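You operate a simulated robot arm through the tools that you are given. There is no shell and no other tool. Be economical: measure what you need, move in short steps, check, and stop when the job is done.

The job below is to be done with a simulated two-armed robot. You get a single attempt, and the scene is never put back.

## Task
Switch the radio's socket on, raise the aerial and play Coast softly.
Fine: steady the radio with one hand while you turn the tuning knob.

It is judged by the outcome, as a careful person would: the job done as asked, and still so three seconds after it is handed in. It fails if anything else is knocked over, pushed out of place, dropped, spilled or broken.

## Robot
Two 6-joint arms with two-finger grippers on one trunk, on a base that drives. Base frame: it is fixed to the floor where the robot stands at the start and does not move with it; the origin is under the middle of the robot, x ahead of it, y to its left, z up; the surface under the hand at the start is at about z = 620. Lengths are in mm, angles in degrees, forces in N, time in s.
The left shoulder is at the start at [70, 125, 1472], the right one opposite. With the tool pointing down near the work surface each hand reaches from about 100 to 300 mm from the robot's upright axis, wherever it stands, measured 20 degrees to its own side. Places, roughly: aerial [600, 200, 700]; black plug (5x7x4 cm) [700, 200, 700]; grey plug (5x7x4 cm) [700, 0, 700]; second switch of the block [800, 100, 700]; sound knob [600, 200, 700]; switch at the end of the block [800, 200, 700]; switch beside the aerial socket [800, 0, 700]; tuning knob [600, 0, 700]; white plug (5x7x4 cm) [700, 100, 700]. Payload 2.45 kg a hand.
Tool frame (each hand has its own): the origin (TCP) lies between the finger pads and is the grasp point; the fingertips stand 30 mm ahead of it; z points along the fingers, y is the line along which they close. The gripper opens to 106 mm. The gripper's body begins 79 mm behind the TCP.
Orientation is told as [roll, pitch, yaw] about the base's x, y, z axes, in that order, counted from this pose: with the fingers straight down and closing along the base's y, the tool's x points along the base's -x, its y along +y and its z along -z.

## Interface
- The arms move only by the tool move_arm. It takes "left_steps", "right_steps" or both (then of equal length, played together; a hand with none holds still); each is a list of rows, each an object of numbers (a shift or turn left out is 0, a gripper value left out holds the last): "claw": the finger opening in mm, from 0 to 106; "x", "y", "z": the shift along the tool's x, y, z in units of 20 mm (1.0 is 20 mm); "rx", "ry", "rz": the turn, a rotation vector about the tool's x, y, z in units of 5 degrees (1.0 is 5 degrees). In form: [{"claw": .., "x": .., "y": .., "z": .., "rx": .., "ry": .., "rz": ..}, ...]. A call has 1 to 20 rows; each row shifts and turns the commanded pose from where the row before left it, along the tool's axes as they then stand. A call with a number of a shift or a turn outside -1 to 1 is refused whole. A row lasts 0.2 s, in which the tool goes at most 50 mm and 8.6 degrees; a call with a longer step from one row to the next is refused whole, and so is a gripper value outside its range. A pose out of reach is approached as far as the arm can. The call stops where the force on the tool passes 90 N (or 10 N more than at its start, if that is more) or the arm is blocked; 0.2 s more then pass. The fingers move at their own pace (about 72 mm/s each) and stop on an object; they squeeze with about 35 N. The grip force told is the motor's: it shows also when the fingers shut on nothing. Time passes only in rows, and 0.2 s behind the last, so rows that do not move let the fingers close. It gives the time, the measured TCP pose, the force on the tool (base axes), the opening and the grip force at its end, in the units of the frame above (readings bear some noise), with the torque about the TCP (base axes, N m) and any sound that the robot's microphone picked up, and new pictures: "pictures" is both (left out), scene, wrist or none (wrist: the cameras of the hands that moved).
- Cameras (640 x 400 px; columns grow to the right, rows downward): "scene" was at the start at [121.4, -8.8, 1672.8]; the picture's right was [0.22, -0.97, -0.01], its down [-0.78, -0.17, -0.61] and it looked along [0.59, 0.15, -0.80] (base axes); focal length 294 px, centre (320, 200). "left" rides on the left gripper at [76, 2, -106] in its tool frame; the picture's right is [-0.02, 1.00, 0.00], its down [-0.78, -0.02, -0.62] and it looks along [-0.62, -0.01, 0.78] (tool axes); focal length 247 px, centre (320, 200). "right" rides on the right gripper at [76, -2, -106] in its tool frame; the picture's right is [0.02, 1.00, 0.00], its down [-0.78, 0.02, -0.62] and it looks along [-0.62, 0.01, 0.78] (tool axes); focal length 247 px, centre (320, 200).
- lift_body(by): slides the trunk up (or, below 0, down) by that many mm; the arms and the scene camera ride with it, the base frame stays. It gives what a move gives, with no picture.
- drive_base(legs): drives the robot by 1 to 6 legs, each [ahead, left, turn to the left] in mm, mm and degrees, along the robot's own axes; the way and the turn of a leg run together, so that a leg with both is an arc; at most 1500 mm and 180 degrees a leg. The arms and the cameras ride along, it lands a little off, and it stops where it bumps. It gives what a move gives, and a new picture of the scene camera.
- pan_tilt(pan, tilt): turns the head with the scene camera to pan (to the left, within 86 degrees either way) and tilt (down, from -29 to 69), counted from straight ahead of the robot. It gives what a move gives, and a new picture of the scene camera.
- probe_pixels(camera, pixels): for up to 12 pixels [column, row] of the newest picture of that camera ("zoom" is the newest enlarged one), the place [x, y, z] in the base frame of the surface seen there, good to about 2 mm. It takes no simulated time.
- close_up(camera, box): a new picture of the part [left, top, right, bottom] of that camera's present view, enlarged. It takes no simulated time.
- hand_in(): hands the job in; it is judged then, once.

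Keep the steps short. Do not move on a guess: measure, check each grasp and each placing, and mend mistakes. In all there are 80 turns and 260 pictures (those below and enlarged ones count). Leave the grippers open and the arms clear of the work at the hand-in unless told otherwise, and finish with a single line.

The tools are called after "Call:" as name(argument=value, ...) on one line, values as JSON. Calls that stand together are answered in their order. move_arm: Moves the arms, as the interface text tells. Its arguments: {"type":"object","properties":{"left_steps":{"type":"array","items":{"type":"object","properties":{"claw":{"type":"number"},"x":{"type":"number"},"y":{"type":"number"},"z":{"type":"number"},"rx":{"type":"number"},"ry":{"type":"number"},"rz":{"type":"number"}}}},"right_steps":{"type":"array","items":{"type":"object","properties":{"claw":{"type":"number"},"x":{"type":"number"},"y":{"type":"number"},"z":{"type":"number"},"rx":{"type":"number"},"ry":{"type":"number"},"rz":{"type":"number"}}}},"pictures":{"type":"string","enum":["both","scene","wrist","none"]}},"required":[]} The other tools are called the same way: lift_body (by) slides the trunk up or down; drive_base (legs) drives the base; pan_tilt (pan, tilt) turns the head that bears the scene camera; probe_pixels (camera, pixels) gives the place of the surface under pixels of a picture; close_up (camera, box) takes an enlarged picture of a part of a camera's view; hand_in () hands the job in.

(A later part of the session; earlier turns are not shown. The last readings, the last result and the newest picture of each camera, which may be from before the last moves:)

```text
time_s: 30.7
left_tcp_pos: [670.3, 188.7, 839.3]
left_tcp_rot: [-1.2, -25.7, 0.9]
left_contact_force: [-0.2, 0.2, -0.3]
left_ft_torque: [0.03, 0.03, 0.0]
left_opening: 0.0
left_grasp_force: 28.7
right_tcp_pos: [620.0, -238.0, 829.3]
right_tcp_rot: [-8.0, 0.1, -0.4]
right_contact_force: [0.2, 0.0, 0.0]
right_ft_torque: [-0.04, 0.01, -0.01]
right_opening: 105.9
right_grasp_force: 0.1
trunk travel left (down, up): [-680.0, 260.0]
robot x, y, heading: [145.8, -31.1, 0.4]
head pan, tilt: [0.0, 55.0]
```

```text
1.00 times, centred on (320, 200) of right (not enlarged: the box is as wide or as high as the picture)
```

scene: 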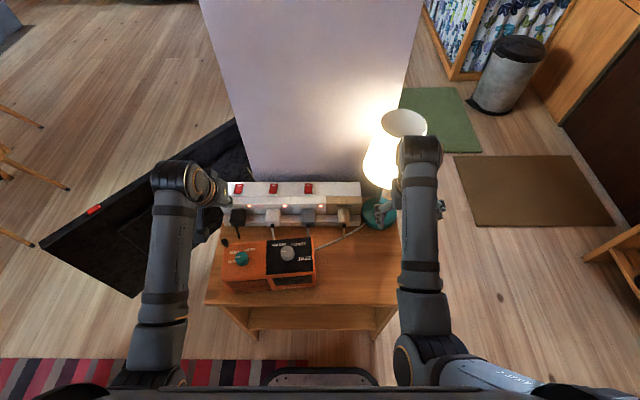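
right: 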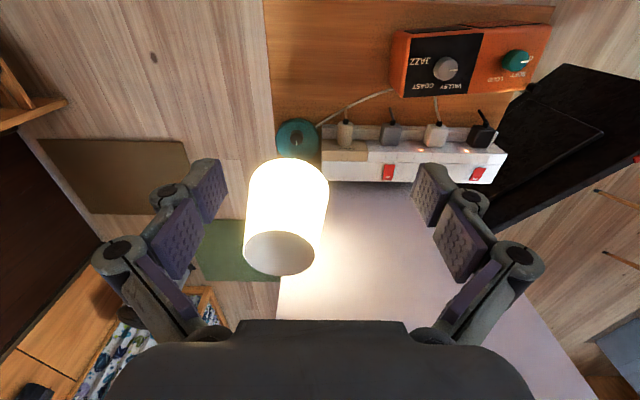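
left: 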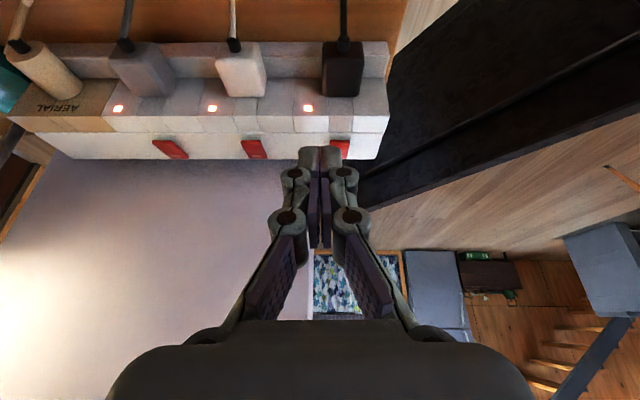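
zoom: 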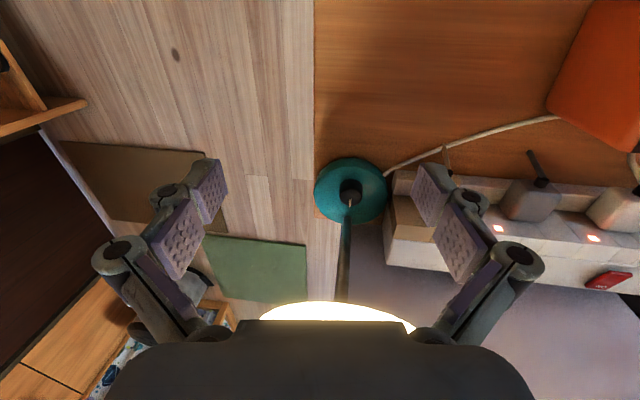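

Lamp has not moved between pictures. I'll draw the right hand back from the lamp and level it.

Call:
move_arm(right_steps=[{"x": 0.7, "y": -0.7}, {"x": 0.7, "y": -0.7, "rx": -0.8}, {"x": 0.7, "y": -0.7, "rx": -0.8}, {}], pictures="scene")

```text
time_s: 31.7
left_tcp_pos: [668.5, 189.3, 838.7]
left_tcp_rot: [-1.2, -25.7, 1.0]
left_contact_force: [-1.2, 0.3, -0.1]
left_ft_torque: [-0.02, -0.01, 0.0]
left_opening: 0.0
left_grasp_force: 28.3
right_tcp_pos: [580.7, -251.6, 812.4]
right_tcp_rot: [3.1, -0.2, 0.3]
right_contact_force: [-0.2, 0.3, 0.3]
right_ft_torque: [0.0, 0.0, 0.01]
right_opening: 106.0
right_grasp_force: 0.1
right hand out of reach, approached as far as the arm can: row 1, 2
trunk travel left (down, up): [-680.0, 260.0]
robot x, y, heading: [148.4, -23.2, 0.4]
head pan, tilt: [0.0, 55.0]
```

scene: 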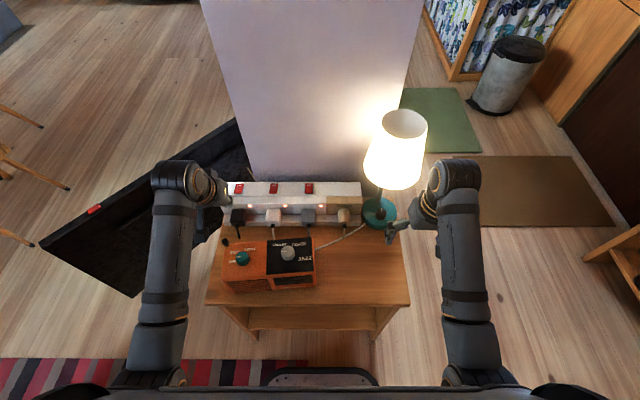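

The drift came from the arm sitting at its inner limit, not from contact. I'll raise the trunk 150 mm for a better working range, and look closely at the aerial and knobs.

Call:
lift_body(by=150)

Call:
pan_tilt(pan=10, tilt=62)

Call:
close_up(camera="scene", box=[240, 160, 400, 280])

```text
time_s: 33.4
left_tcp_pos: [668.6, 187.8, 989.8]
left_tcp_rot: [-1.2, -25.6, 0.9]
left_contact_force: [-0.2, -0.3, 0.1]
left_ft_torque: [-0.02, 0.0, 0.03]
left_opening: 0.1
left_grasp_force: 29.1
right_tcp_pos: [581.1, -252.4, 961.9]
right_tcp_rot: [3.0, -0.2, 0.2]
right_contact_force: [-0.2, 0.4, 0.4]
right_ft_torque: [0.01, -0.01, -0.03]
right_opening: 106.1
right_grasp_force: 0.1
trunk travel left (down, up): [-830.0, 110.0]
robot x, y, heading: [151.9, -29.8, 0.4]
head pan, tilt: [0.0, 55.0]
```

```text
time_s: 34.2
left_tcp_pos: [669.1, 188.2, 988.9]
left_tcp_rot: [-1.1, -25.6, 0.9]
left_contact_force: [0.2, -0.2, -0.5]
left_ft_torque: [-0.01, 0.01, 0.03]
left_opening: 0.2
left_grasp_force: 28.9
right_tcp_pos: [580.4, -252.9, 962.8]
right_tcp_rot: [3.2, -0.2, 0.2]
right_contact_force: [-0.5, 0.0, 0.2]
right_ft_torque: [0.01, 0.01, 0.01]
right_opening: 106.0
right_grasp_force: 0.0
trunk travel left (down, up): [-830.0, 110.0]
robot x, y, heading: [148.9, -28.7, 0.4]
head pan, tilt: [10.0, 62.0]
```

scene: 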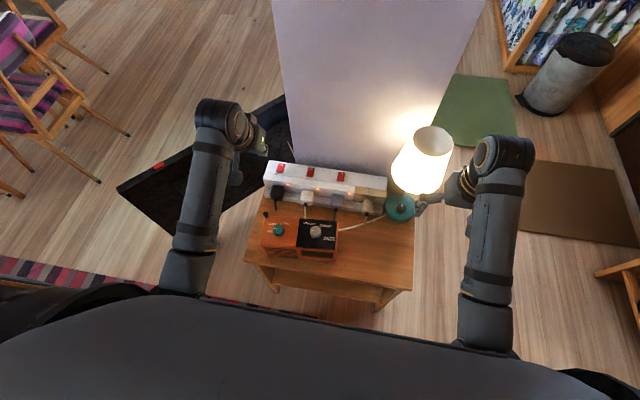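

```text
3.33 times, centred on (320, 220) of scene
```

zoom: 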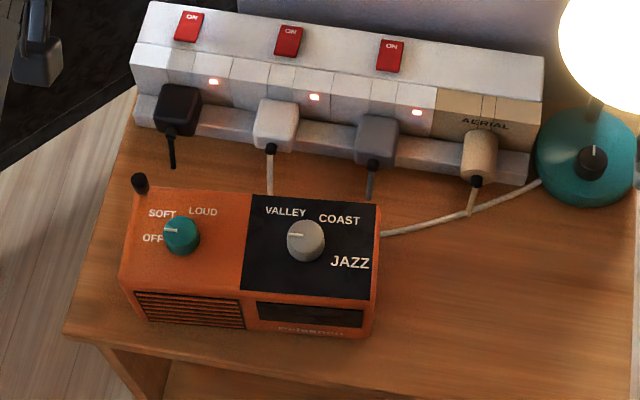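

Call:
close_up(camera="scene", box=[262, 200, 342, 260])

Call:
probe_pixels(camera="zoom", pixels=[[32, 85], [32, 100], [40, 112], [90, 225], [140, 205], [130, 190], [395, 215], [375, 200], [480, 110], [230, 180], [30, 215], [300, 330]])

```text
6.67 times, centred on (302, 230) of scene
```

zoom: 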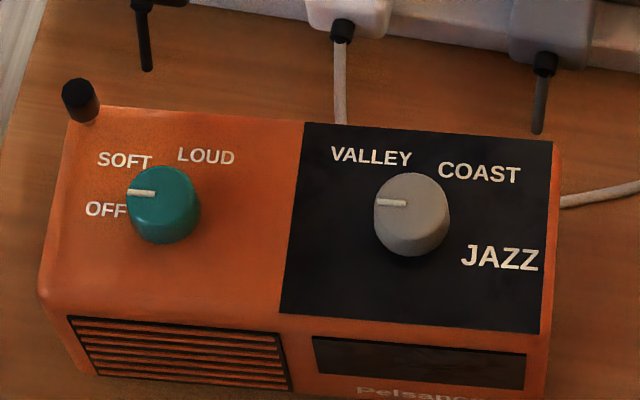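

```text
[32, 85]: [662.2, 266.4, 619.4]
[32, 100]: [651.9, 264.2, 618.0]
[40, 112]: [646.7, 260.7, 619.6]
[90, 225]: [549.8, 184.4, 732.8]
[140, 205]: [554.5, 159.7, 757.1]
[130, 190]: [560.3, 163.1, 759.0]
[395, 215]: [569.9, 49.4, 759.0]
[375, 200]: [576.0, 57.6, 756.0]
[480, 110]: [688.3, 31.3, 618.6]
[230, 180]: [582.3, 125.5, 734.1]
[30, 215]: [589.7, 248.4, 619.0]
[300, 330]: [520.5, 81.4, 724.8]
```

Call:
probe_pixels(camera="zoom", pixels=[[78, 90], [86, 108], [106, 209], [124, 160], [206, 156], [164, 190], [133, 193], [152, 193], [371, 155], [480, 172], [500, 258], [412, 198]])

Call:
probe_pixels(camera="zoom", pixels=[[380, 202], [402, 203], [412, 176], [444, 200], [412, 225], [165, 170], [195, 195], [165, 215], [132, 192], [180, 240], [415, 252], [95, 85]])

```text
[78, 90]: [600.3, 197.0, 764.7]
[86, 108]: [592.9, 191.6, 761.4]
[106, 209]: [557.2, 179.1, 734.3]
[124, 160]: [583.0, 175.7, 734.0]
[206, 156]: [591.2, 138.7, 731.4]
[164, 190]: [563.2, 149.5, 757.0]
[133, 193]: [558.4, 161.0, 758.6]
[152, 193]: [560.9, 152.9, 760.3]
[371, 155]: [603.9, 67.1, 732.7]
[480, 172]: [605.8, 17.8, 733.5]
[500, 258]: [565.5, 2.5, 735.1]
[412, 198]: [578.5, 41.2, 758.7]
```

```text
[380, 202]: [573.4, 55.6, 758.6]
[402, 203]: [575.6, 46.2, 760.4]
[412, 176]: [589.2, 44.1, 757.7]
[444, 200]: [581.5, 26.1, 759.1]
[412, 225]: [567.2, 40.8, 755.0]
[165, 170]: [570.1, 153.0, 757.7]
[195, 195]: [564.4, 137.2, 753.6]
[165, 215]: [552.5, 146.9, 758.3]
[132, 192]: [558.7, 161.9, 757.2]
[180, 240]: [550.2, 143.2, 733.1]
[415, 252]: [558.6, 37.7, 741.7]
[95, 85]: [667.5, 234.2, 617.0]
```

Aerial knob top is at (600,197,765), radio top at z≈733. Pointer of sound knob is at OFF (turn ~47° clockwise to SOFT); tuning pointer is left of VALLEY (turn ~137° clockwise to COAST). Plan: right hand, closed, steadies by pressing gently on the free front-right top; left hand does the rest. First turn the right hand by 90° so its body stays out of the left hand's way.

Call:
move_arm(right_steps=[{"rx": 0.6, "claw": 0}, {"rz": -1, "z": 0.5}, {"rz": -1, "z": 0.5}, {"rz": -1, "z": 0.5}, {"rz": -1, "z": 0.5}, {"rz": -1}, {"rz": -1}, {"rz": -1}, {"rz": -1}, {"rz": -1}, {"rz": -1}, {"rz": -1}, {"rz": -1}, {"rz": -1}, {"rz": -1}, {"rz": -1}, {"rz": -1}, {"rz": -1}, {"rz": -1}, {}], pictures="wrist")

```text
time_s: 38.4
left_tcp_pos: [668.9, 187.8, 989.8]
left_tcp_rot: [-1.3, -25.6, 0.9]
left_contact_force: [-0.5, 0.5, -0.3]
left_ft_torque: [0.02, -0.04, 0.0]
left_opening: 0.1
left_grasp_force: 27.9
right_tcp_pos: [582.1, -252.8, 921.6]
right_tcp_rot: [-0.2, 0.1, 90.4]
right_contact_force: [0.1, -0.4, 0.5]
right_ft_torque: [0.02, -0.03, 0.02]
right_opening: 0.1
right_grasp_force: 29.1
trunk travel left (down, up): [-830.0, 110.0]
robot x, y, heading: [144.0, -30.5, 0.2]
head pan, tilt: [10.0, 62.0]
```

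right: 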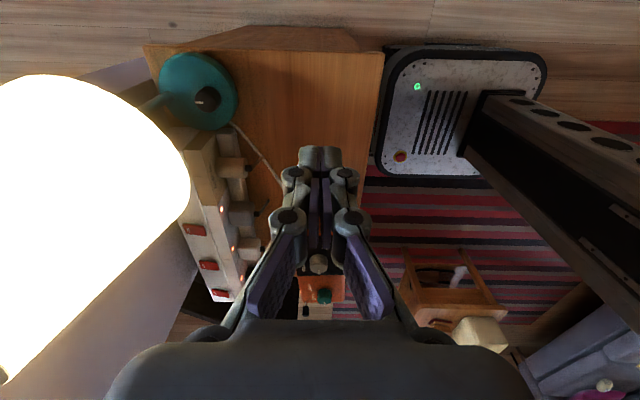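

Now tilt the right hand 30° (leaning out to the right) and bring it near the radio's front right top, stopping well above.

Call:
move_arm(right_steps=[{"ry": -1, "y": 0.4}, {"ry": -1, "y": 0.4}, {"ry": -1, "y": 0.4}, {"ry": -1, "y": 0.4}, {"ry": -1, "y": 0.4}, {"ry": -1, "y": 0.3}, {"x": -0.67, "z": 0.98}, {"x": -0.67, "z": 0.98}, {"x": -0.67, "z": 0.98}, {"x": -0.67, "z": 0.98}, {"x": -0.67, "z": 0.98}, {"x": -0.67, "z": 0.98}, {"x": -0.67, "z": 0.98}, {"x": -0.67, "z": 0.98}, {"x": -0.67, "z": 0.98}, {"x": -0.67, "z": 0.98}, {}], pictures="both")

```text
time_s: 42.2
left_tcp_pos: [668.3, 204.0, 985.5]
left_tcp_rot: [-2.1, -25.5, 1.2]
left_contact_force: [-0.4, -0.4, 0.2]
left_ft_torque: [0.03, 0.0, 0.0]
left_opening: 0.3
left_grasp_force: 28.6
right_tcp_pos: [524.3, -117.4, 783.4]
right_tcp_rot: [0.6, -19.2, 91.3]
right_contact_force: [-0.6, 0.1, 0.3]
right_ft_torque: [-0.05, 0.03, 0.03]
right_opening: 0.0
right_grasp_force: 28.0
trunk travel left (down, up): [-830.0, 110.0]
robot x, y, heading: [150.4, -28.3, 0.7]
head pan, tilt: [10.0, 62.0]
stopped in row 17 (right hand): the arm was blocked; the commanded pose is now the measured one
```

scene: 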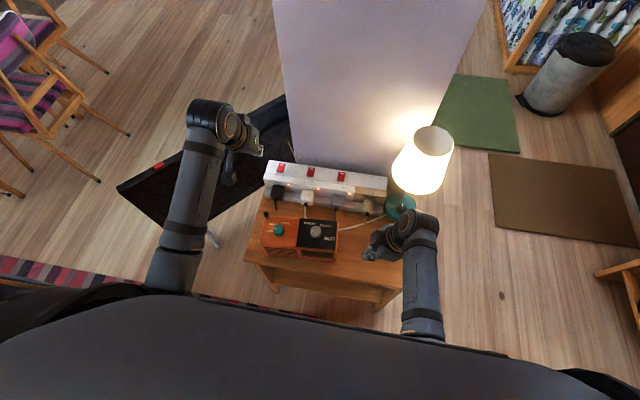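
right: 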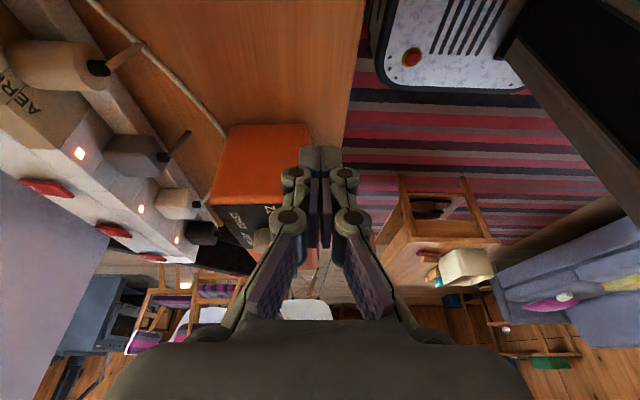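

The right arm jams in that twisted posture (nothing touched). Better: keep the right hand un-yawed, leaning back toward the robot, and give both arms more stretch by backing up. First undo: lift the right hand away and straighten it.

Call:
move_arm(right_steps=[{"x": 0.5, "z": -0.7}, {"x": 0.5, "z": -0.7}, {"x": 0.5, "z": -0.7, "ry": 1}, {"x": 0.5, "z": -0.7, "ry": 1}, {"x": 0.5, "ry": 1}, {"ry": 0.84, "y": -0.5}, {"y": -0.5}, {"y": -0.5}, {}], pictures="none")

Call:
drive_base(legs=[[-80, 60, 0]])

Call:
move_arm(right_steps=[{"rz": 1}, {"rz": 1}, {"rz": 1}, {"rz": 1}, {"rz": 1}, {"rz": 1}, {"rz": 1}, {"rz": 1}, {"rz": 1}, {"rz": 1}, {"rz": 1}, {"rz": 1}, {"rz": 1}, {"rz": 1}, {"rz": 1}, {"rz": 1}, {"rz": 1}, {"rz": 1}], pictures="none")

```text
time_s: 44.4
left_tcp_pos: [668.3, 215.8, 981.6]
left_tcp_rot: [-3.1, -25.6, 1.9]
left_contact_force: [-0.2, 0.2, -0.7]
left_ft_torque: [0.0, -0.02, -0.01]
left_opening: 0.1
left_grasp_force: 28.5
right_tcp_pos: [549.9, -214.3, 816.0]
right_tcp_rot: [1.4, 5.7, 91.6]
right_contact_force: [-0.1, 0.2, -0.7]
right_ft_torque: [-0.02, -0.03, -0.01]
right_opening: 0.2
right_grasp_force: 29.0
trunk travel left (down, up): [-830.0, 110.0]
robot x, y, heading: [149.7, -29.7, 0.4]
head pan, tilt: [10.0, 62.0]
stopped in row 9 (right hand): the arm was blocked; the commanded pose is now the measured one
```

```text
time_s: 45.5
left_tcp_pos: [588.4, 274.7, 980.9]
left_tcp_rot: [-3.1, -25.5, 1.9]
left_contact_force: [0.0, -1.2, -0.2]
left_ft_torque: [0.0, -0.03, 0.0]
left_opening: 0.0
left_grasp_force: 29.0
right_tcp_pos: [472.0, -154.5, 816.0]
right_tcp_rot: [1.3, 5.5, 91.6]
right_contact_force: [0.4, -0.8, -0.9]
right_ft_torque: [0.04, -0.01, 0.01]
right_opening: 0.0
right_grasp_force: 28.3
trunk travel left (down, up): [-830.0, 110.0]
robot x, y, heading: [67.8, 30.3, 0.3]
head pan, tilt: [10.0, 62.0]
```

scene: 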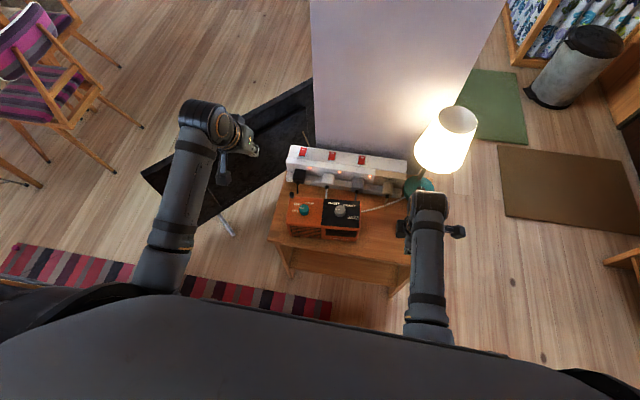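

```text
time_s: 49.5
left_tcp_pos: [586.7, 302.2, 972.8]
left_tcp_rot: [-4.9, -25.4, 3.0]
left_contact_force: [-0.4, 0.6, 0.9]
left_ft_torque: [-0.04, 0.03, 0.02]
left_opening: 0.0
left_grasp_force: 28.9
right_tcp_pos: [470.7, -178.6, 815.9]
right_tcp_rot: [-12.4, 1.3, 1.7]
right_contact_force: [1.3, 0.7, -0.8]
right_ft_torque: [-0.02, 0.03, 0.01]
right_opening: 0.0
right_grasp_force: 28.8
trunk travel left (down, up): [-830.0, 110.0]
robot x, y, heading: [67.5, 36.1, 0.4]
head pan, tilt: [10.0, 62.0]
stopped in row 18 (right hand): the arm was blocked; the commanded pose is now the measured one
```

The arms interfere when folded too close to the body. I'll stretch the right hand out to a parking place (540,−260,800), leveled, clear of lamp and table items.

Call:
move_arm(right_steps=[{"x": -0.7, "y": -0.7, "rx": -0.5}, {"x": -0.7, "y": -0.7, "rx": -0.5}, {"x": -0.7, "y": -0.7, "rx": -0.5}, {"x": -0.7, "y": -0.7, "rx": -0.5}, {"x": -0.7, "y": -0.7, "rx": -0.5}, {"y": -0.5, "z": 0.5}, {}], left_steps=[{"x": -0.5, "z": 0.8}, {"x": -0.5, "z": 0.8, "ry": 1}, {"x": -0.5, "z": 0.8, "ry": 1}, {"ry": 1, "z": 0.8}, {"ry": 1, "z": 0.8}, {"ry": 1, "rx": -1}, {}], pictures="scene")

```text
time_s: 51.1
left_tcp_pos: [641.9, 298.1, 910.4]
left_tcp_rot: [0.5, -0.6, 0.9]
left_contact_force: [0.1, 0.7, -0.4]
left_ft_torque: [0.0, -0.01, -0.03]
left_opening: 0.0
left_grasp_force: 29.0
right_tcp_pos: [542.8, -232.1, 812.8]
right_tcp_rot: [2.8, 1.0, 1.4]
right_contact_force: [1.1, 0.1, 1.0]
right_ft_torque: [0.0, -0.03, -0.01]
right_opening: 0.0
right_grasp_force: 28.6
trunk travel left (down, up): [-830.0, 110.0]
robot x, y, heading: [71.3, 33.8, 0.3]
head pan, tilt: [10.0, 62.0]
```

scene: 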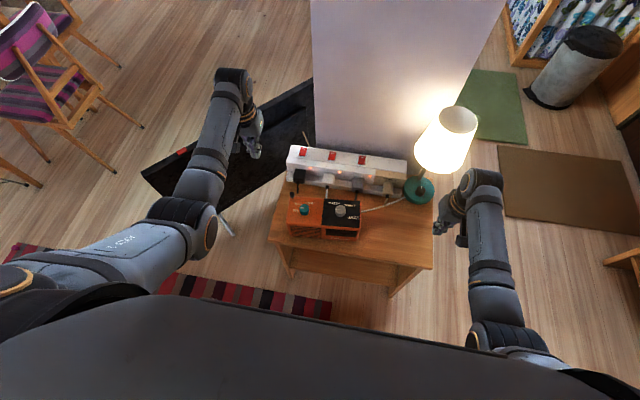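

Good open posture now. Bring the left hand above the aerial (600,197), opening to 40 mm, at z≈830.

Call:
move_arm(left_steps=[{"x": 0.4, "y": -0.85, "z": 0.6, "claw": 40}, {"x": 0.4, "y": -0.85, "z": 0.6}, {"x": 0.4, "y": -0.85, "z": 0.7}, {"x": 0.4, "y": -0.85, "z": 0.7}, {"x": 0.3, "y": -0.85, "z": 0.7}, {"x": 0.2, "y": -0.8, "z": 0.7}, {}], pictures="wrist")

Call:
close_up(camera="left", box=[200, 60, 440, 210])

```text
time_s: 52.7
left_tcp_pos: [603.2, 196.2, 827.7]
left_tcp_rot: [0.7, -0.5, 0.9]
left_contact_force: [-1.0, -0.7, -0.3]
left_ft_torque: [0.0, 0.0, -0.01]
left_opening: 39.9
left_grasp_force: 0.1
right_tcp_pos: [543.7, -233.0, 811.3]
right_tcp_rot: [2.8, 1.2, 1.5]
right_contact_force: [-0.2, 0.1, 0.6]
right_ft_torque: [0.01, 0.0, 0.01]
right_opening: 0.0
right_grasp_force: 28.8
trunk travel left (down, up): [-830.0, 110.0]
robot x, y, heading: [66.3, 29.1, 0.6]
head pan, tilt: [10.0, 62.0]
```

left: 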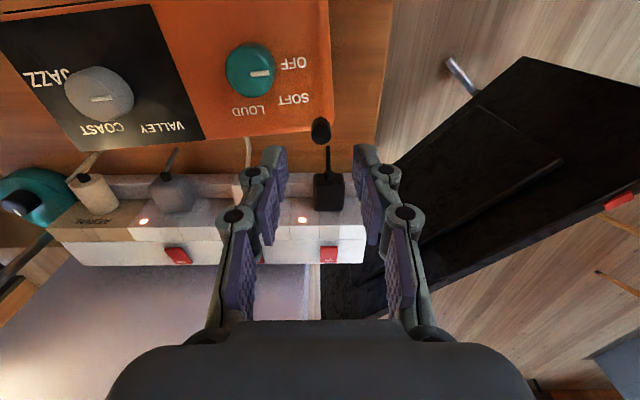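

```text
2.67 times, centred on (320, 135) of left
```

zoom: 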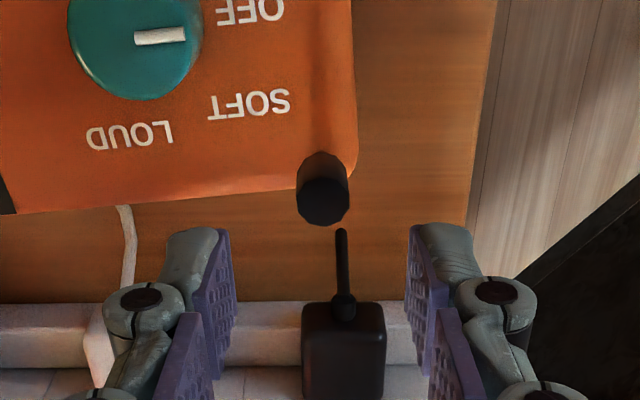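

Call:
probe_pixels(camera="zoom", pixels=[[323, 205], [305, 200], [343, 200], [323, 175], [323, 222], [280, 185], [325, 158]])

```text
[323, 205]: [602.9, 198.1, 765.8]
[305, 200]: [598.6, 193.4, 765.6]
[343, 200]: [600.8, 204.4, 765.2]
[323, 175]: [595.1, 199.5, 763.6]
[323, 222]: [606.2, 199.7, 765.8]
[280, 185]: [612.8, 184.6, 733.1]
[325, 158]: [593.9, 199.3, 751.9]
```

Cap centre (600,199), top z 766, ~13 mm wide. Descend so fingertips stop 6 mm above the radio top, then close.

Call:
move_arm(left_steps=[{"x": 0.16, "y": 0.14, "z": 0.6}, {"z": 0.8}, {"z": 0.8}, {"z": 0.7}, {}], pictures="wrist")

```text
time_s: 53.9
left_tcp_pos: [598.9, 199.1, 769.8]
left_tcp_rot: [0.6, -0.6, 1.0]
left_contact_force: [-0.2, 0.0, 0.4]
left_ft_torque: [-0.02, 0.05, 0.0]
left_opening: 39.6
left_grasp_force: 0.0
right_tcp_pos: [542.5, -233.0, 810.6]
right_tcp_rot: [2.8, 1.2, 1.6]
right_contact_force: [-0.6, 0.3, -1.2]
right_ft_torque: [0.04, 0.0, 0.0]
right_opening: 0.0
right_grasp_force: 28.3
trunk travel left (down, up): [-830.0, 110.0]
robot x, y, heading: [65.9, 30.7, 0.6]
head pan, tilt: [10.0, 62.0]
```

left: 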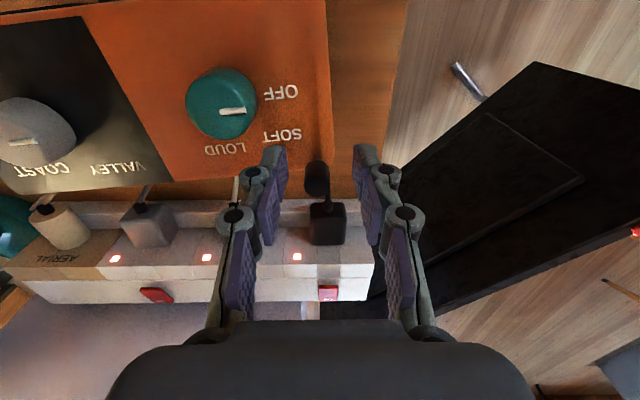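

Cap sits between the fingers. Close gently and check, then lift 20 mm slowly.

Call:
move_arm(left_steps=[{"claw": 0}, {}, {}], pictures="none")

Call:
move_arm(left_steps=[{"z": -0.25}, {"z": -0.25}, {"z": -0.25}, {"z": -0.25}, {}], pictures="both")

```text
time_s: 54.7
left_tcp_pos: [598.7, 198.4, 770.1]
left_tcp_rot: [0.6, -0.5, 0.9]
left_contact_force: [0.0, -4.0, 0.3]
left_ft_torque: [-0.21, -0.04, -0.06]
left_opening: 13.7
left_grasp_force: 34.4
right_tcp_pos: [543.2, -232.7, 811.6]
right_tcp_rot: [2.9, 1.1, 1.5]
right_contact_force: [-0.2, 0.2, -0.6]
right_ft_torque: [-0.03, -0.01, 0.0]
right_opening: 0.0
right_grasp_force: 29.0
trunk travel left (down, up): [-830.0, 110.0]
robot x, y, heading: [68.3, 29.1, 0.5]
head pan, tilt: [10.0, 62.0]
```

```text
time_s: 55.9
left_tcp_pos: [599.4, 200.0, 790.2]
left_tcp_rot: [0.6, -0.6, 0.9]
left_contact_force: [-1.8, 0.2, -1.0]
left_ft_torque: [-0.15, -0.05, 0.0]
left_opening: 13.3
left_grasp_force: 35.0
right_tcp_pos: [542.8, -232.1, 810.4]
right_tcp_rot: [2.8, 1.1, 1.6]
right_contact_force: [0.1, -1.3, 0.3]
right_ft_torque: [0.01, 0.0, -0.01]
right_opening: 0.0
right_grasp_force: 28.5
trunk travel left (down, up): [-830.0, 110.0]
robot x, y, heading: [65.5, 30.6, 0.4]
head pan, tilt: [10.0, 62.0]
```

scene: 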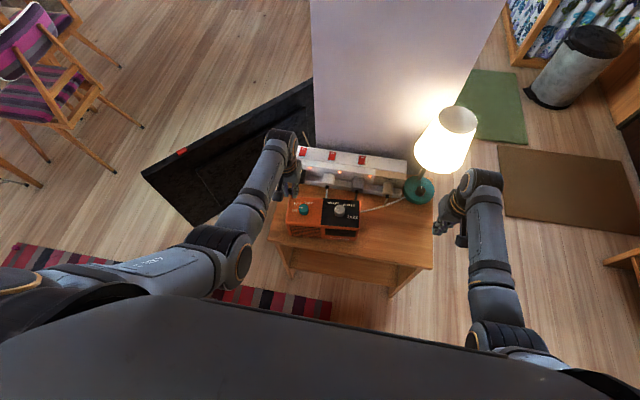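
left: 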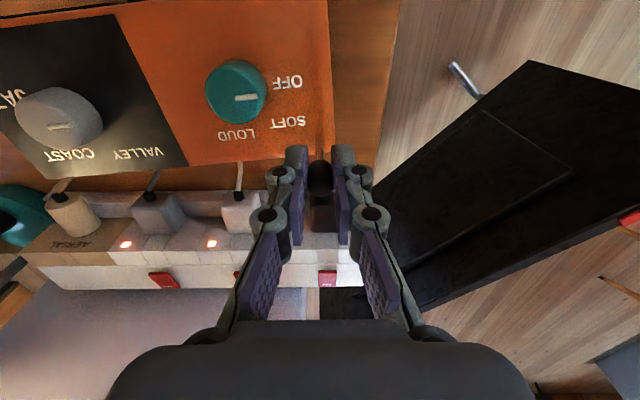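

Radio stays put, force near zero: it's telescoping. Continue 40 mm, checking.

Call:
move_arm(left_steps=[{"z": -0.4}, {"z": -0.4}, {"z": -0.4}, {"z": -0.4}, {"z": -0.4}, {}], pictures="wrist")

Call:
close_up(camera="scene", box=[262, 140, 382, 250])

```text
time_s: 57.3
left_tcp_pos: [598.6, 199.4, 830.7]
left_tcp_rot: [0.5, -0.6, 0.9]
left_contact_force: [1.5, 2.5, 0.5]
left_ft_torque: [-0.14, 0.07, -0.02]
left_opening: 13.4
left_grasp_force: 34.6
right_tcp_pos: [543.5, -231.8, 810.8]
right_tcp_rot: [2.8, 1.2, 1.4]
right_contact_force: [0.7, -0.3, -0.2]
right_ft_torque: [-0.01, -0.01, 0.0]
right_opening: 0.0
right_grasp_force: 28.7
trunk travel left (down, up): [-830.0, 110.0]
robot x, y, heading: [73.6, 33.1, 0.3]
head pan, tilt: [10.0, 62.0]
```

left: 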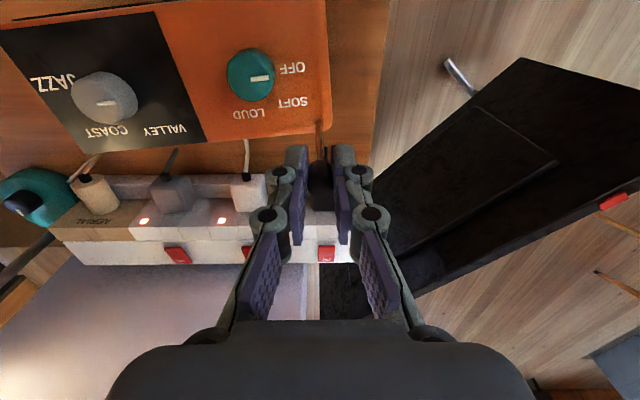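

```text
3.64 times, centred on (322, 195) of scene
```

zoom: 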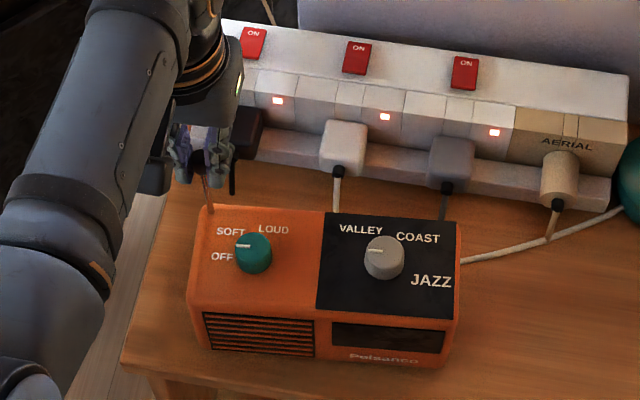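

The thin rod is coming out. Continue in 40 mm then smaller stages.

Call:
move_arm(left_steps=[{"z": -0.4}, {"z": -0.4}, {"z": -0.4}, {"z": -0.4}, {"z": -0.4}, {}], pictures="none")

Call:
move_arm(left_steps=[{"z": -0.3}, {"z": -0.3}, {"z": -0.3}, {}], pictures="none")

Call:
move_arm(left_steps=[{"z": -0.3}, {"z": -0.3}, {"z": -0.3}, {}], pictures="wrist")

```text
time_s: 58.7
left_tcp_pos: [599.5, 197.7, 870.3]
left_tcp_rot: [0.6, -0.6, 0.8]
left_contact_force: [0.5, 2.8, 0.1]
left_ft_torque: [0.03, 0.11, -0.06]
left_opening: 13.9
left_grasp_force: 35.0
right_tcp_pos: [542.4, -231.7, 811.0]
right_tcp_rot: [2.7, 1.2, 1.5]
right_contact_force: [-1.1, -0.3, 1.2]
right_ft_torque: [0.02, 0.03, 0.0]
right_opening: 0.2
right_grasp_force: 28.9
trunk travel left (down, up): [-830.0, 110.0]
robot x, y, heading: [66.2, 32.3, 0.7]
head pan, tilt: [10.0, 62.0]
```

```text
time_s: 59.7
left_tcp_pos: [598.9, 197.2, 887.9]
left_tcp_rot: [0.6, -0.5, 0.9]
left_contact_force: [0.2, 0.4, -6.9]
left_ft_torque: [0.35, 0.02, -0.06]
left_opening: 13.8
left_grasp_force: 34.7
right_tcp_pos: [544.2, -232.3, 810.9]
right_tcp_rot: [2.7, 1.2, 1.5]
right_contact_force: [0.0, -0.4, 0.4]
right_ft_torque: [-0.01, 0.02, -0.01]
right_opening: 0.0
right_grasp_force: 28.2
trunk travel left (down, up): [-830.0, 110.0]
robot x, y, heading: [69.3, 31.9, 0.4]
head pan, tilt: [10.0, 62.0]
```

```text
time_s: 60.7
left_tcp_pos: [600.2, 197.6, 906.8]
left_tcp_rot: [0.7, -0.6, 1.0]
left_contact_force: [0.4, -0.6, -8.0]
left_ft_torque: [0.65, -0.18, -0.01]
left_opening: 14.6
left_grasp_force: 35.4
right_tcp_pos: [542.9, -231.8, 810.5]
right_tcp_rot: [2.8, 1.2, 1.4]
right_contact_force: [0.3, 0.6, 0.4]
right_ft_torque: [-0.03, 0.01, 0.0]
right_opening: 0.2
right_grasp_force: 28.3
trunk travel left (down, up): [-830.0, 110.0]
robot x, y, heading: [72.5, 28.2, 0.4]
head pan, tilt: [10.0, 62.0]
```

left: 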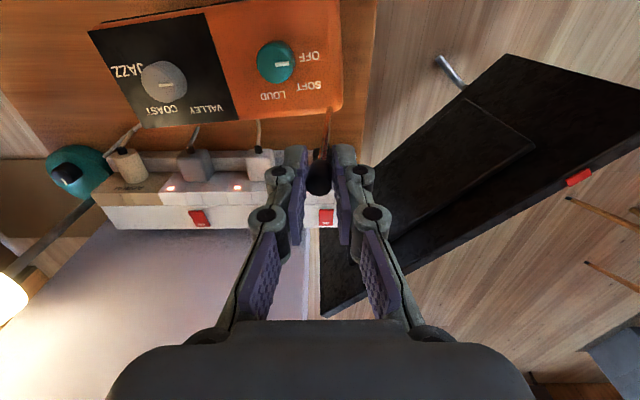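

Downward pull of 8 N: end stop reached and the radio may be lifting at the corner. Check the radio's top heights.

Call:
probe_pixels(camera="left", pixels=[[330, 95], [300, 105], [250, 110], [210, 40], [150, 45], [140, 115], [320, 20], [275, 50]])

Call:
close_up(camera="scene", box=[262, 140, 382, 250])

```text
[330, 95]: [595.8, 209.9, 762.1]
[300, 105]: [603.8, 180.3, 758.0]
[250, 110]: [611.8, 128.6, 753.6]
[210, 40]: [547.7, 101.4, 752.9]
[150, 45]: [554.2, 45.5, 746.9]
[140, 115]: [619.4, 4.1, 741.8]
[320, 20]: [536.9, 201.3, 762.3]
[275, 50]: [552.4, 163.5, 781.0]
```

```text
3.64 times, centred on (322, 195) of scene
```

zoom: 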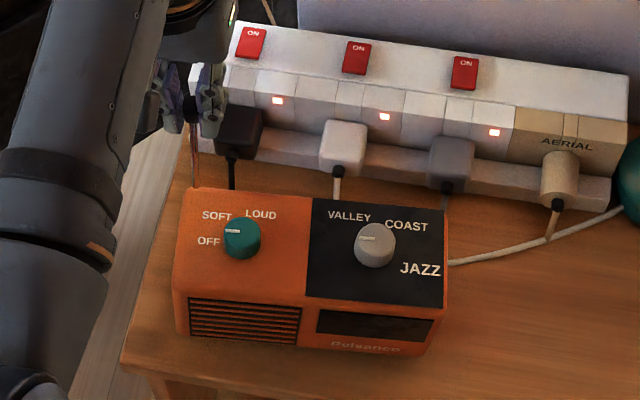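

The radio's left side has risen ~28 mm. Lower slowly the same way until it sits again.

Call:
move_arm(left_steps=[{"z": 0.15}, {"z": 0.15}, {"z": 0.15}, {"z": 0.15}, {"z": 0.15}, {"z": 0.15}, {"z": 0.15}, {"z": 0.15}, {"z": 0.12}, {"z": 0.1}, {}, {}], pictures="wrist")

Call:
probe_pixels(camera="left", pixels=[[325, 110], [300, 115], [250, 120], [210, 50], [150, 55], [140, 125], [310, 30], [320, 90]])

```text
time_s: 63.3
left_tcp_pos: [599.5, 199.5, 877.4]
left_tcp_rot: [0.6, -0.6, 0.9]
left_contact_force: [1.0, 2.7, 0.3]
left_ft_torque: [-0.1, -0.18, 0.02]
left_opening: 13.7
left_grasp_force: 34.9
right_tcp_pos: [543.7, -232.1, 810.1]
right_tcp_rot: [2.8, 1.2, 1.5]
right_contact_force: [-0.1, 0.2, -0.8]
right_ft_torque: [0.01, 0.01, 0.0]
right_opening: 0.0
right_grasp_force: 29.3
trunk travel left (down, up): [-830.0, 110.0]
robot x, y, heading: [68.9, 28.5, 0.7]
head pan, tilt: [10.0, 62.0]
```

left: 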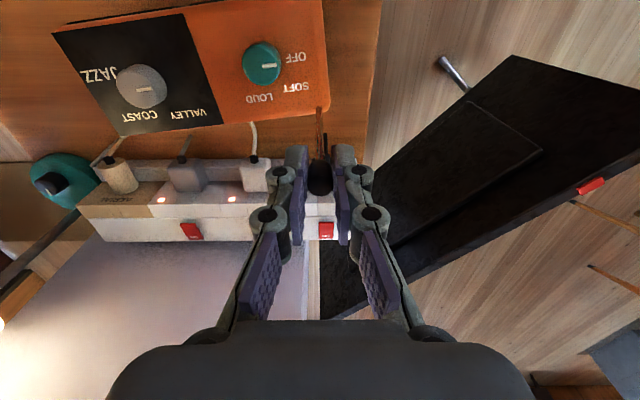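

```text
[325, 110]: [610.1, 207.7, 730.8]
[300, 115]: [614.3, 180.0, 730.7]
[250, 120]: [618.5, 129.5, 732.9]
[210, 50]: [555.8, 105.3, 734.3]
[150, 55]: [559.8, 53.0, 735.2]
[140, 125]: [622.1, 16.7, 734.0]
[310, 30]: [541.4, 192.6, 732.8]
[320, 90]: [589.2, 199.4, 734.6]
```

The radio sits flat again (tops 731–735) with the aerial fully out. Open and rise clear straight up.

Call:
move_arm(left_steps=[{"claw": 45}, {}, {}, {"z": -0.7}, {"z": -0.7}, {"z": -0.7}, {"z": -0.7}], pictures="wrist")

Call:
close_up(camera="scene", box=[262, 140, 382, 250])

Call:
probe_pixels(camera="zoom", pixels=[[253, 243], [237, 247], [266, 253], [255, 234], [384, 248], [368, 250], [402, 250], [213, 257], [231, 232], [274, 230], [361, 228], [417, 237]])

```text
time_s: 64.9
left_tcp_pos: [598.8, 196.8, 934.7]
left_tcp_rot: [0.6, -0.5, 0.9]
left_contact_force: [0.9, -0.2, 0.4]
left_ft_torque: [0.03, -0.03, -0.02]
left_opening: 44.9
left_grasp_force: 0.1
right_tcp_pos: [543.5, -232.4, 810.1]
right_tcp_rot: [2.7, 1.2, 1.5]
right_contact_force: [0.7, 0.1, 0.2]
right_ft_torque: [-0.01, 0.0, -0.03]
right_opening: 0.2
right_grasp_force: 29.1
trunk travel left (down, up): [-830.0, 110.0]
robot x, y, heading: [70.4, 32.9, 0.6]
head pan, tilt: [10.0, 62.0]
```

left: 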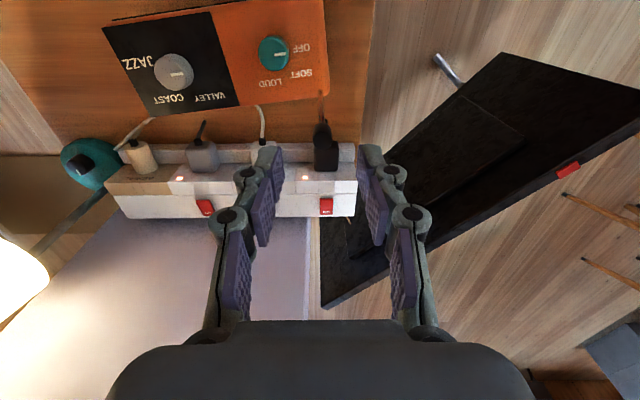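

```text
3.64 times, centred on (322, 195) of scene
```

zoom: 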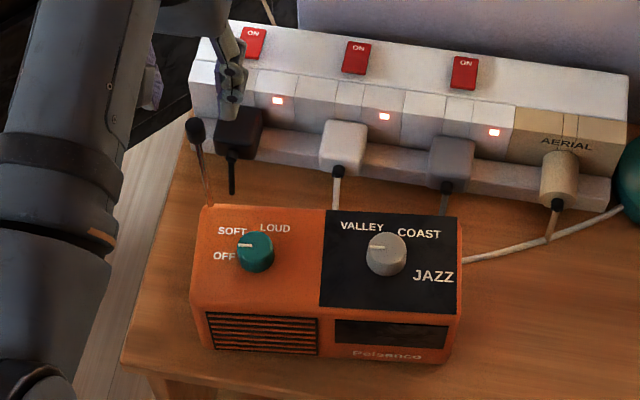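

```text
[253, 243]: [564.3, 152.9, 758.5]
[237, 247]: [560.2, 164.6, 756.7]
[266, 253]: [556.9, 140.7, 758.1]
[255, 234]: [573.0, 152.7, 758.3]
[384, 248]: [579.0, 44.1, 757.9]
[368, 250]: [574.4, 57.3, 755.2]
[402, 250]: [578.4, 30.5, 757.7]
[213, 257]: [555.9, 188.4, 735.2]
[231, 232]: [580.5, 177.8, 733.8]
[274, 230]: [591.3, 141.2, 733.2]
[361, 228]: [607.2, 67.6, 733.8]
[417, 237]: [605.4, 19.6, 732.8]
```

Aerial stands up by itself and the radio is in place. Next the sound knob: move the left hand over it at height, turned +45° so that its body and camera stay clear of the aerial while turning clockwise.

Call:
move_arm(left_steps=[{"x": 0.6, "y": -0.75}, {"x": 0.6, "y": -0.75}, {"x": 0.6, "y": -0.75}, {"rz": -1}, {"rz": -1}, {"rz": -1}, {"rz": -1}, {"rz": -1}, {"rz": -1}, {"rz": -1}, {"rz": -1}, {"rz": -1}, {}], pictures="both")

Call:
close_up(camera="left", box=[230, 60, 430, 190])

```text
time_s: 67.9
left_tcp_pos: [566.8, 203.3, 930.0]
left_tcp_rot: [1.7, -3.3, 47.1]
left_contact_force: [0.4, 0.8, -0.2]
left_ft_torque: [-0.02, 0.01, 0.0]
left_opening: 45.1
left_grasp_force: 0.1
right_tcp_pos: [543.4, -219.6, 814.4]
right_tcp_rot: [1.9, 1.1, 1.5]
right_contact_force: [0.5, -0.2, 0.6]
right_ft_torque: [0.01, -0.02, 0.03]
right_opening: 0.2
right_grasp_force: 29.3
trunk travel left (down, up): [-830.0, 110.0]
robot x, y, heading: [68.5, 28.1, 0.6]
head pan, tilt: [10.0, 62.0]
stopped in row 13 (left hand): the arm was blocked; the commanded pose is now the measured one
```

scene: 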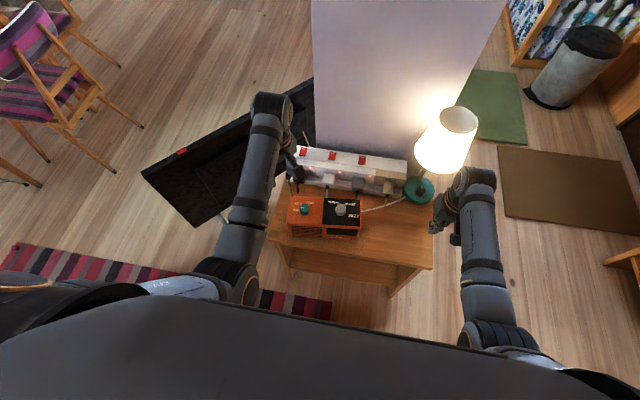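
left: 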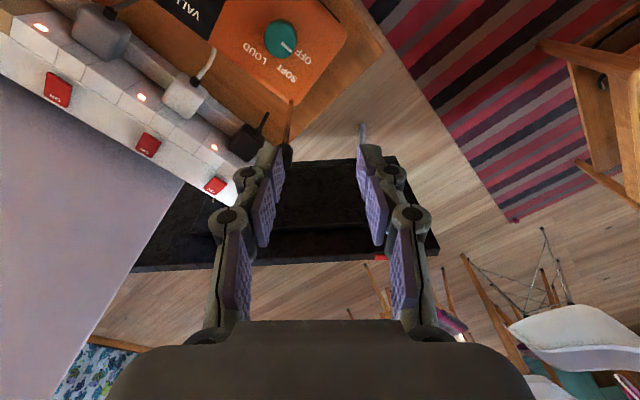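

```text
3.08 times, centred on (330, 125) of left
```

zoom: 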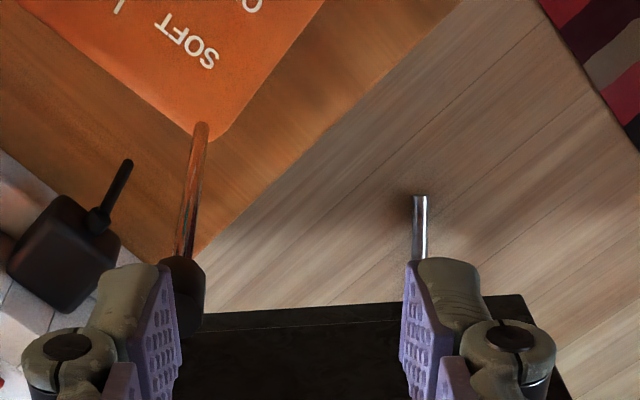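

Again the inner limit (~450 mm from the shoulder). Raise the trunk 60 mm, then lower the hand relative to it while moving over the knob.

Call:
lift_body(by=60)

Call:
move_arm(left_steps=[{"z": 0.6, "rx": 0.2, "ry": 0.5}, {"z": 0.6}, {"z": 0.6}, {"x": 0.4, "y": -0.5, "z": 0.4}, {"x": 0.4, "y": -0.5, "z": 0.4}, {"x": 0.4, "y": -0.5}, {"x": 0.3, "y": -0.4}, {}], pictures="wrist")

```text
time_s: 68.9
left_tcp_pos: [568.4, 199.0, 990.6]
left_tcp_rot: [1.7, -3.5, 46.9]
left_contact_force: [-0.9, -0.5, 0.3]
left_ft_torque: [-0.04, 0.02, -0.01]
left_opening: 45.1
left_grasp_force: 0.1
right_tcp_pos: [542.6, -221.8, 873.7]
right_tcp_rot: [2.1, 1.3, 1.4]
right_contact_force: [0.4, 0.3, 0.6]
right_ft_torque: [0.01, 0.01, -0.02]
right_opening: 0.0
right_grasp_force: 28.9
trunk travel left (down, up): [-890.0, 50.0]
robot x, y, heading: [68.3, 33.0, 0.3]
head pan, tilt: [10.0, 62.0]
```

```text
time_s: 70.7
left_tcp_pos: [572.2, 166.4, 931.9]
left_tcp_rot: [1.6, -1.6, 47.3]
left_contact_force: [0.7, -0.3, -0.2]
left_ft_torque: [0.0, -0.02, -0.01]
left_opening: 44.9
left_grasp_force: 0.0
right_tcp_pos: [543.2, -221.3, 873.7]
right_tcp_rot: [2.0, 1.1, 1.5]
right_contact_force: [-0.6, -1.1, -0.5]
right_ft_torque: [0.0, -0.02, 0.0]
right_opening: 0.2
right_grasp_force: 29.4
trunk travel left (down, up): [-890.0, 50.0]
robot x, y, heading: [64.3, 27.2, 0.5]
head pan, tilt: [10.0, 62.0]
```

left: 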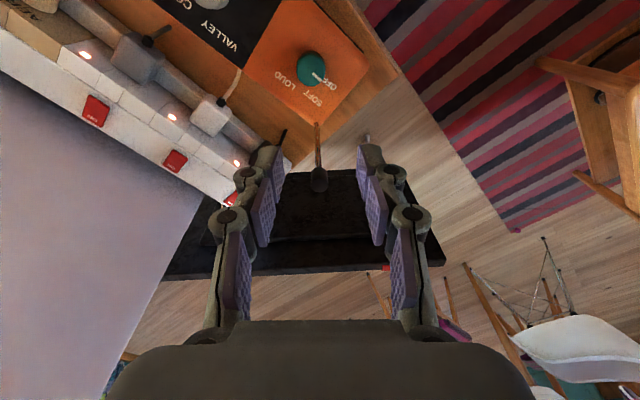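

Call:
move_arm(left_steps=[{"x": 0.46, "y": -0.09}, {"x": 0.46, "y": -0.09, "rx": -0.2, "ry": 0.3}, {"z": 0.8}, {"z": 0.8}, {"z": 0.8}, {"z": 0.8}, {}], pictures="wrist")

Call:
close_up(camera="left", box=[220, 0, 420, 130])

```text
time_s: 72.3
left_tcp_pos: [561.5, 151.3, 868.0]
left_tcp_rot: [2.6, -0.2, 47.4]
left_contact_force: [-0.5, -0.5, 0.4]
left_ft_torque: [0.0, -0.02, -0.01]
left_opening: 44.9
left_grasp_force: 0.0
right_tcp_pos: [542.9, -221.1, 874.1]
right_tcp_rot: [1.9, 1.2, 1.4]
right_contact_force: [0.4, 0.2, -0.2]
right_ft_torque: [-0.04, 0.0, -0.01]
right_opening: 0.1
right_grasp_force: 28.3
trunk travel left (down, up): [-890.0, 50.0]
robot x, y, heading: [68.1, 31.1, 0.4]
head pan, tilt: [10.0, 62.0]
```

left: 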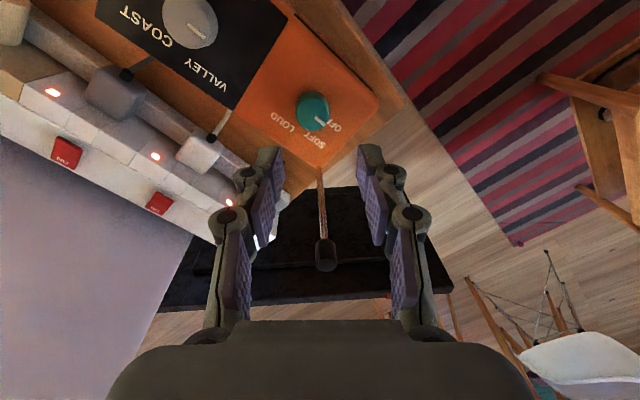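

```text
3.08 times, centred on (320, 65) of left
```

zoom: 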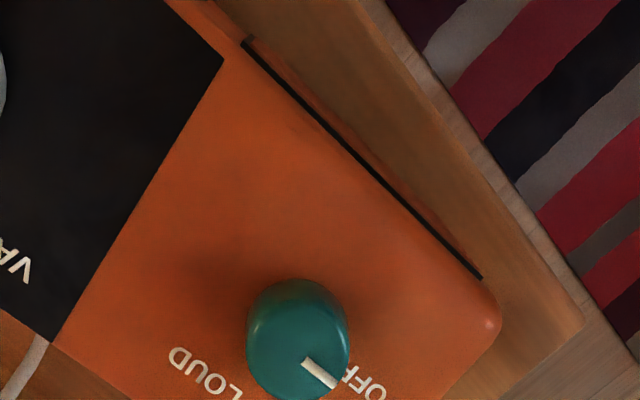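

Call:
probe_pixels(camera="left", pixels=[[300, 108], [326, 108], [313, 96], [313, 122], [303, 97], [324, 120], [326, 122], [316, 113], [320, 240], [326, 258]])

```text
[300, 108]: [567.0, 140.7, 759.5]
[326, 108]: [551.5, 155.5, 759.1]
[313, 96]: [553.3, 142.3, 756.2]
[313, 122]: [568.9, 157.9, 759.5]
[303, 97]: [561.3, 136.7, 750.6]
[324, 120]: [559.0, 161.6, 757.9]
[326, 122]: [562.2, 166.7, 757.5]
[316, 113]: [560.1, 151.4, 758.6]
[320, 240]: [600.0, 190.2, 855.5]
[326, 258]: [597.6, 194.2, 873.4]
```

Knob centre ≈(561.5,150.5). Level and descend to z≈768 (fingertips 4–5 mm above the radio top).

Call:
move_arm(left_steps=[{"rx": 0.35, "ry": 0.38}, {"z": 0.8}, {"z": 0.8}, {"z": 0.8}, {"z": 0.8}, {"z": 0.8}, {"z": 0.6}, {"z": 0.3}, {}], pictures="both")

```text
time_s: 74.3
left_tcp_pos: [560.4, 135.1, 775.0]
left_tcp_rot: [-0.2, 2.5, 47.1]
left_contact_force: [-1.3, 3.7, 5.3]
left_ft_torque: [0.15, 0.06, 0.02]
left_opening: 53.5
left_grasp_force: 2.0
right_tcp_pos: [543.0, -220.7, 872.9]
right_tcp_rot: [2.0, 1.0, 1.5]
right_contact_force: [-0.3, -0.5, -0.5]
right_ft_torque: [0.02, 0.04, -0.02]
right_opening: 0.0
right_grasp_force: 29.3
trunk travel left (down, up): [-890.0, 50.0]
robot x, y, heading: [69.7, 31.2, 0.7]
head pan, tilt: [10.0, 62.0]
```

scene: 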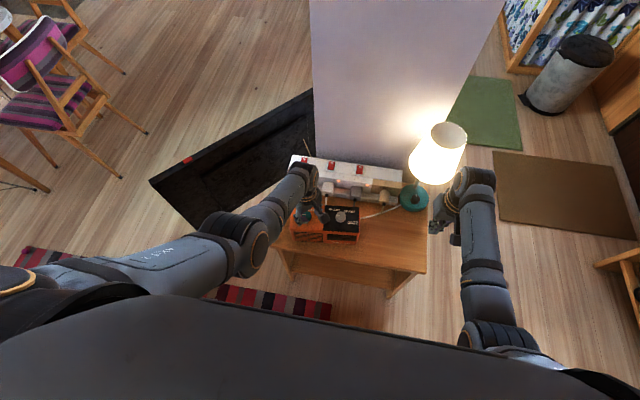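
left: 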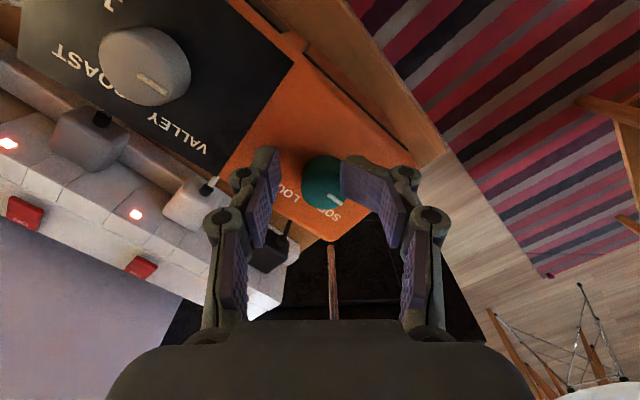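

The hand drifted 15 mm in y and a finger rests lightly on the knob (5 N). Rise again, then re-centre.

Call:
move_arm(left_steps=[{"z": -0.6}, {"z": -0.8}, {}], pictures="wrist")

Call:
close_up(camera="left", box=[180, 0, 460, 220])

```text
time_s: 75.1
left_tcp_pos: [562.8, 135.8, 803.9]
left_tcp_rot: [-0.1, 2.5, 47.0]
left_contact_force: [0.2, 0.5, 0.8]
left_ft_torque: [0.02, -0.01, -0.01]
left_opening: 45.7
left_grasp_force: 0.1
right_tcp_pos: [543.1, -221.6, 873.6]
right_tcp_rot: [2.0, 1.2, 1.4]
right_contact_force: [0.1, 0.1, -0.3]
right_ft_torque: [-0.02, 0.01, 0.01]
right_opening: 0.0
right_grasp_force: 28.8
trunk travel left (down, up): [-890.0, 50.0]
robot x, y, heading: [69.6, 30.1, 0.3]
head pan, tilt: [10.0, 62.0]
```

left: 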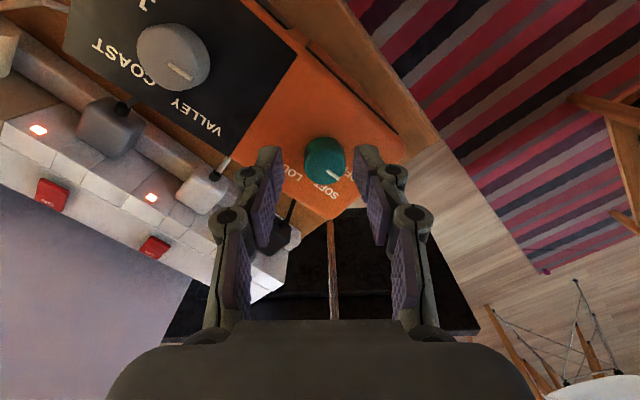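

```text
1.82 times, centred on (320, 110) of left
```

zoom: 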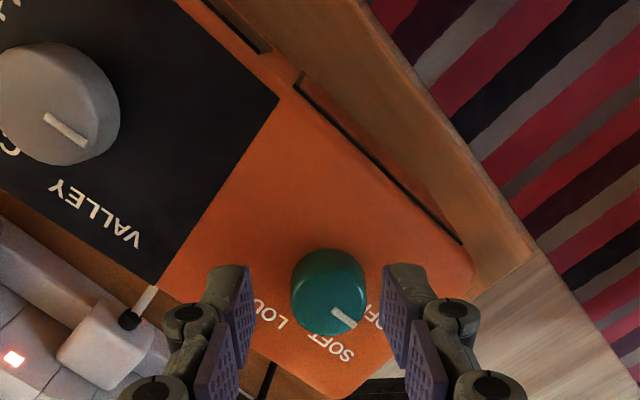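

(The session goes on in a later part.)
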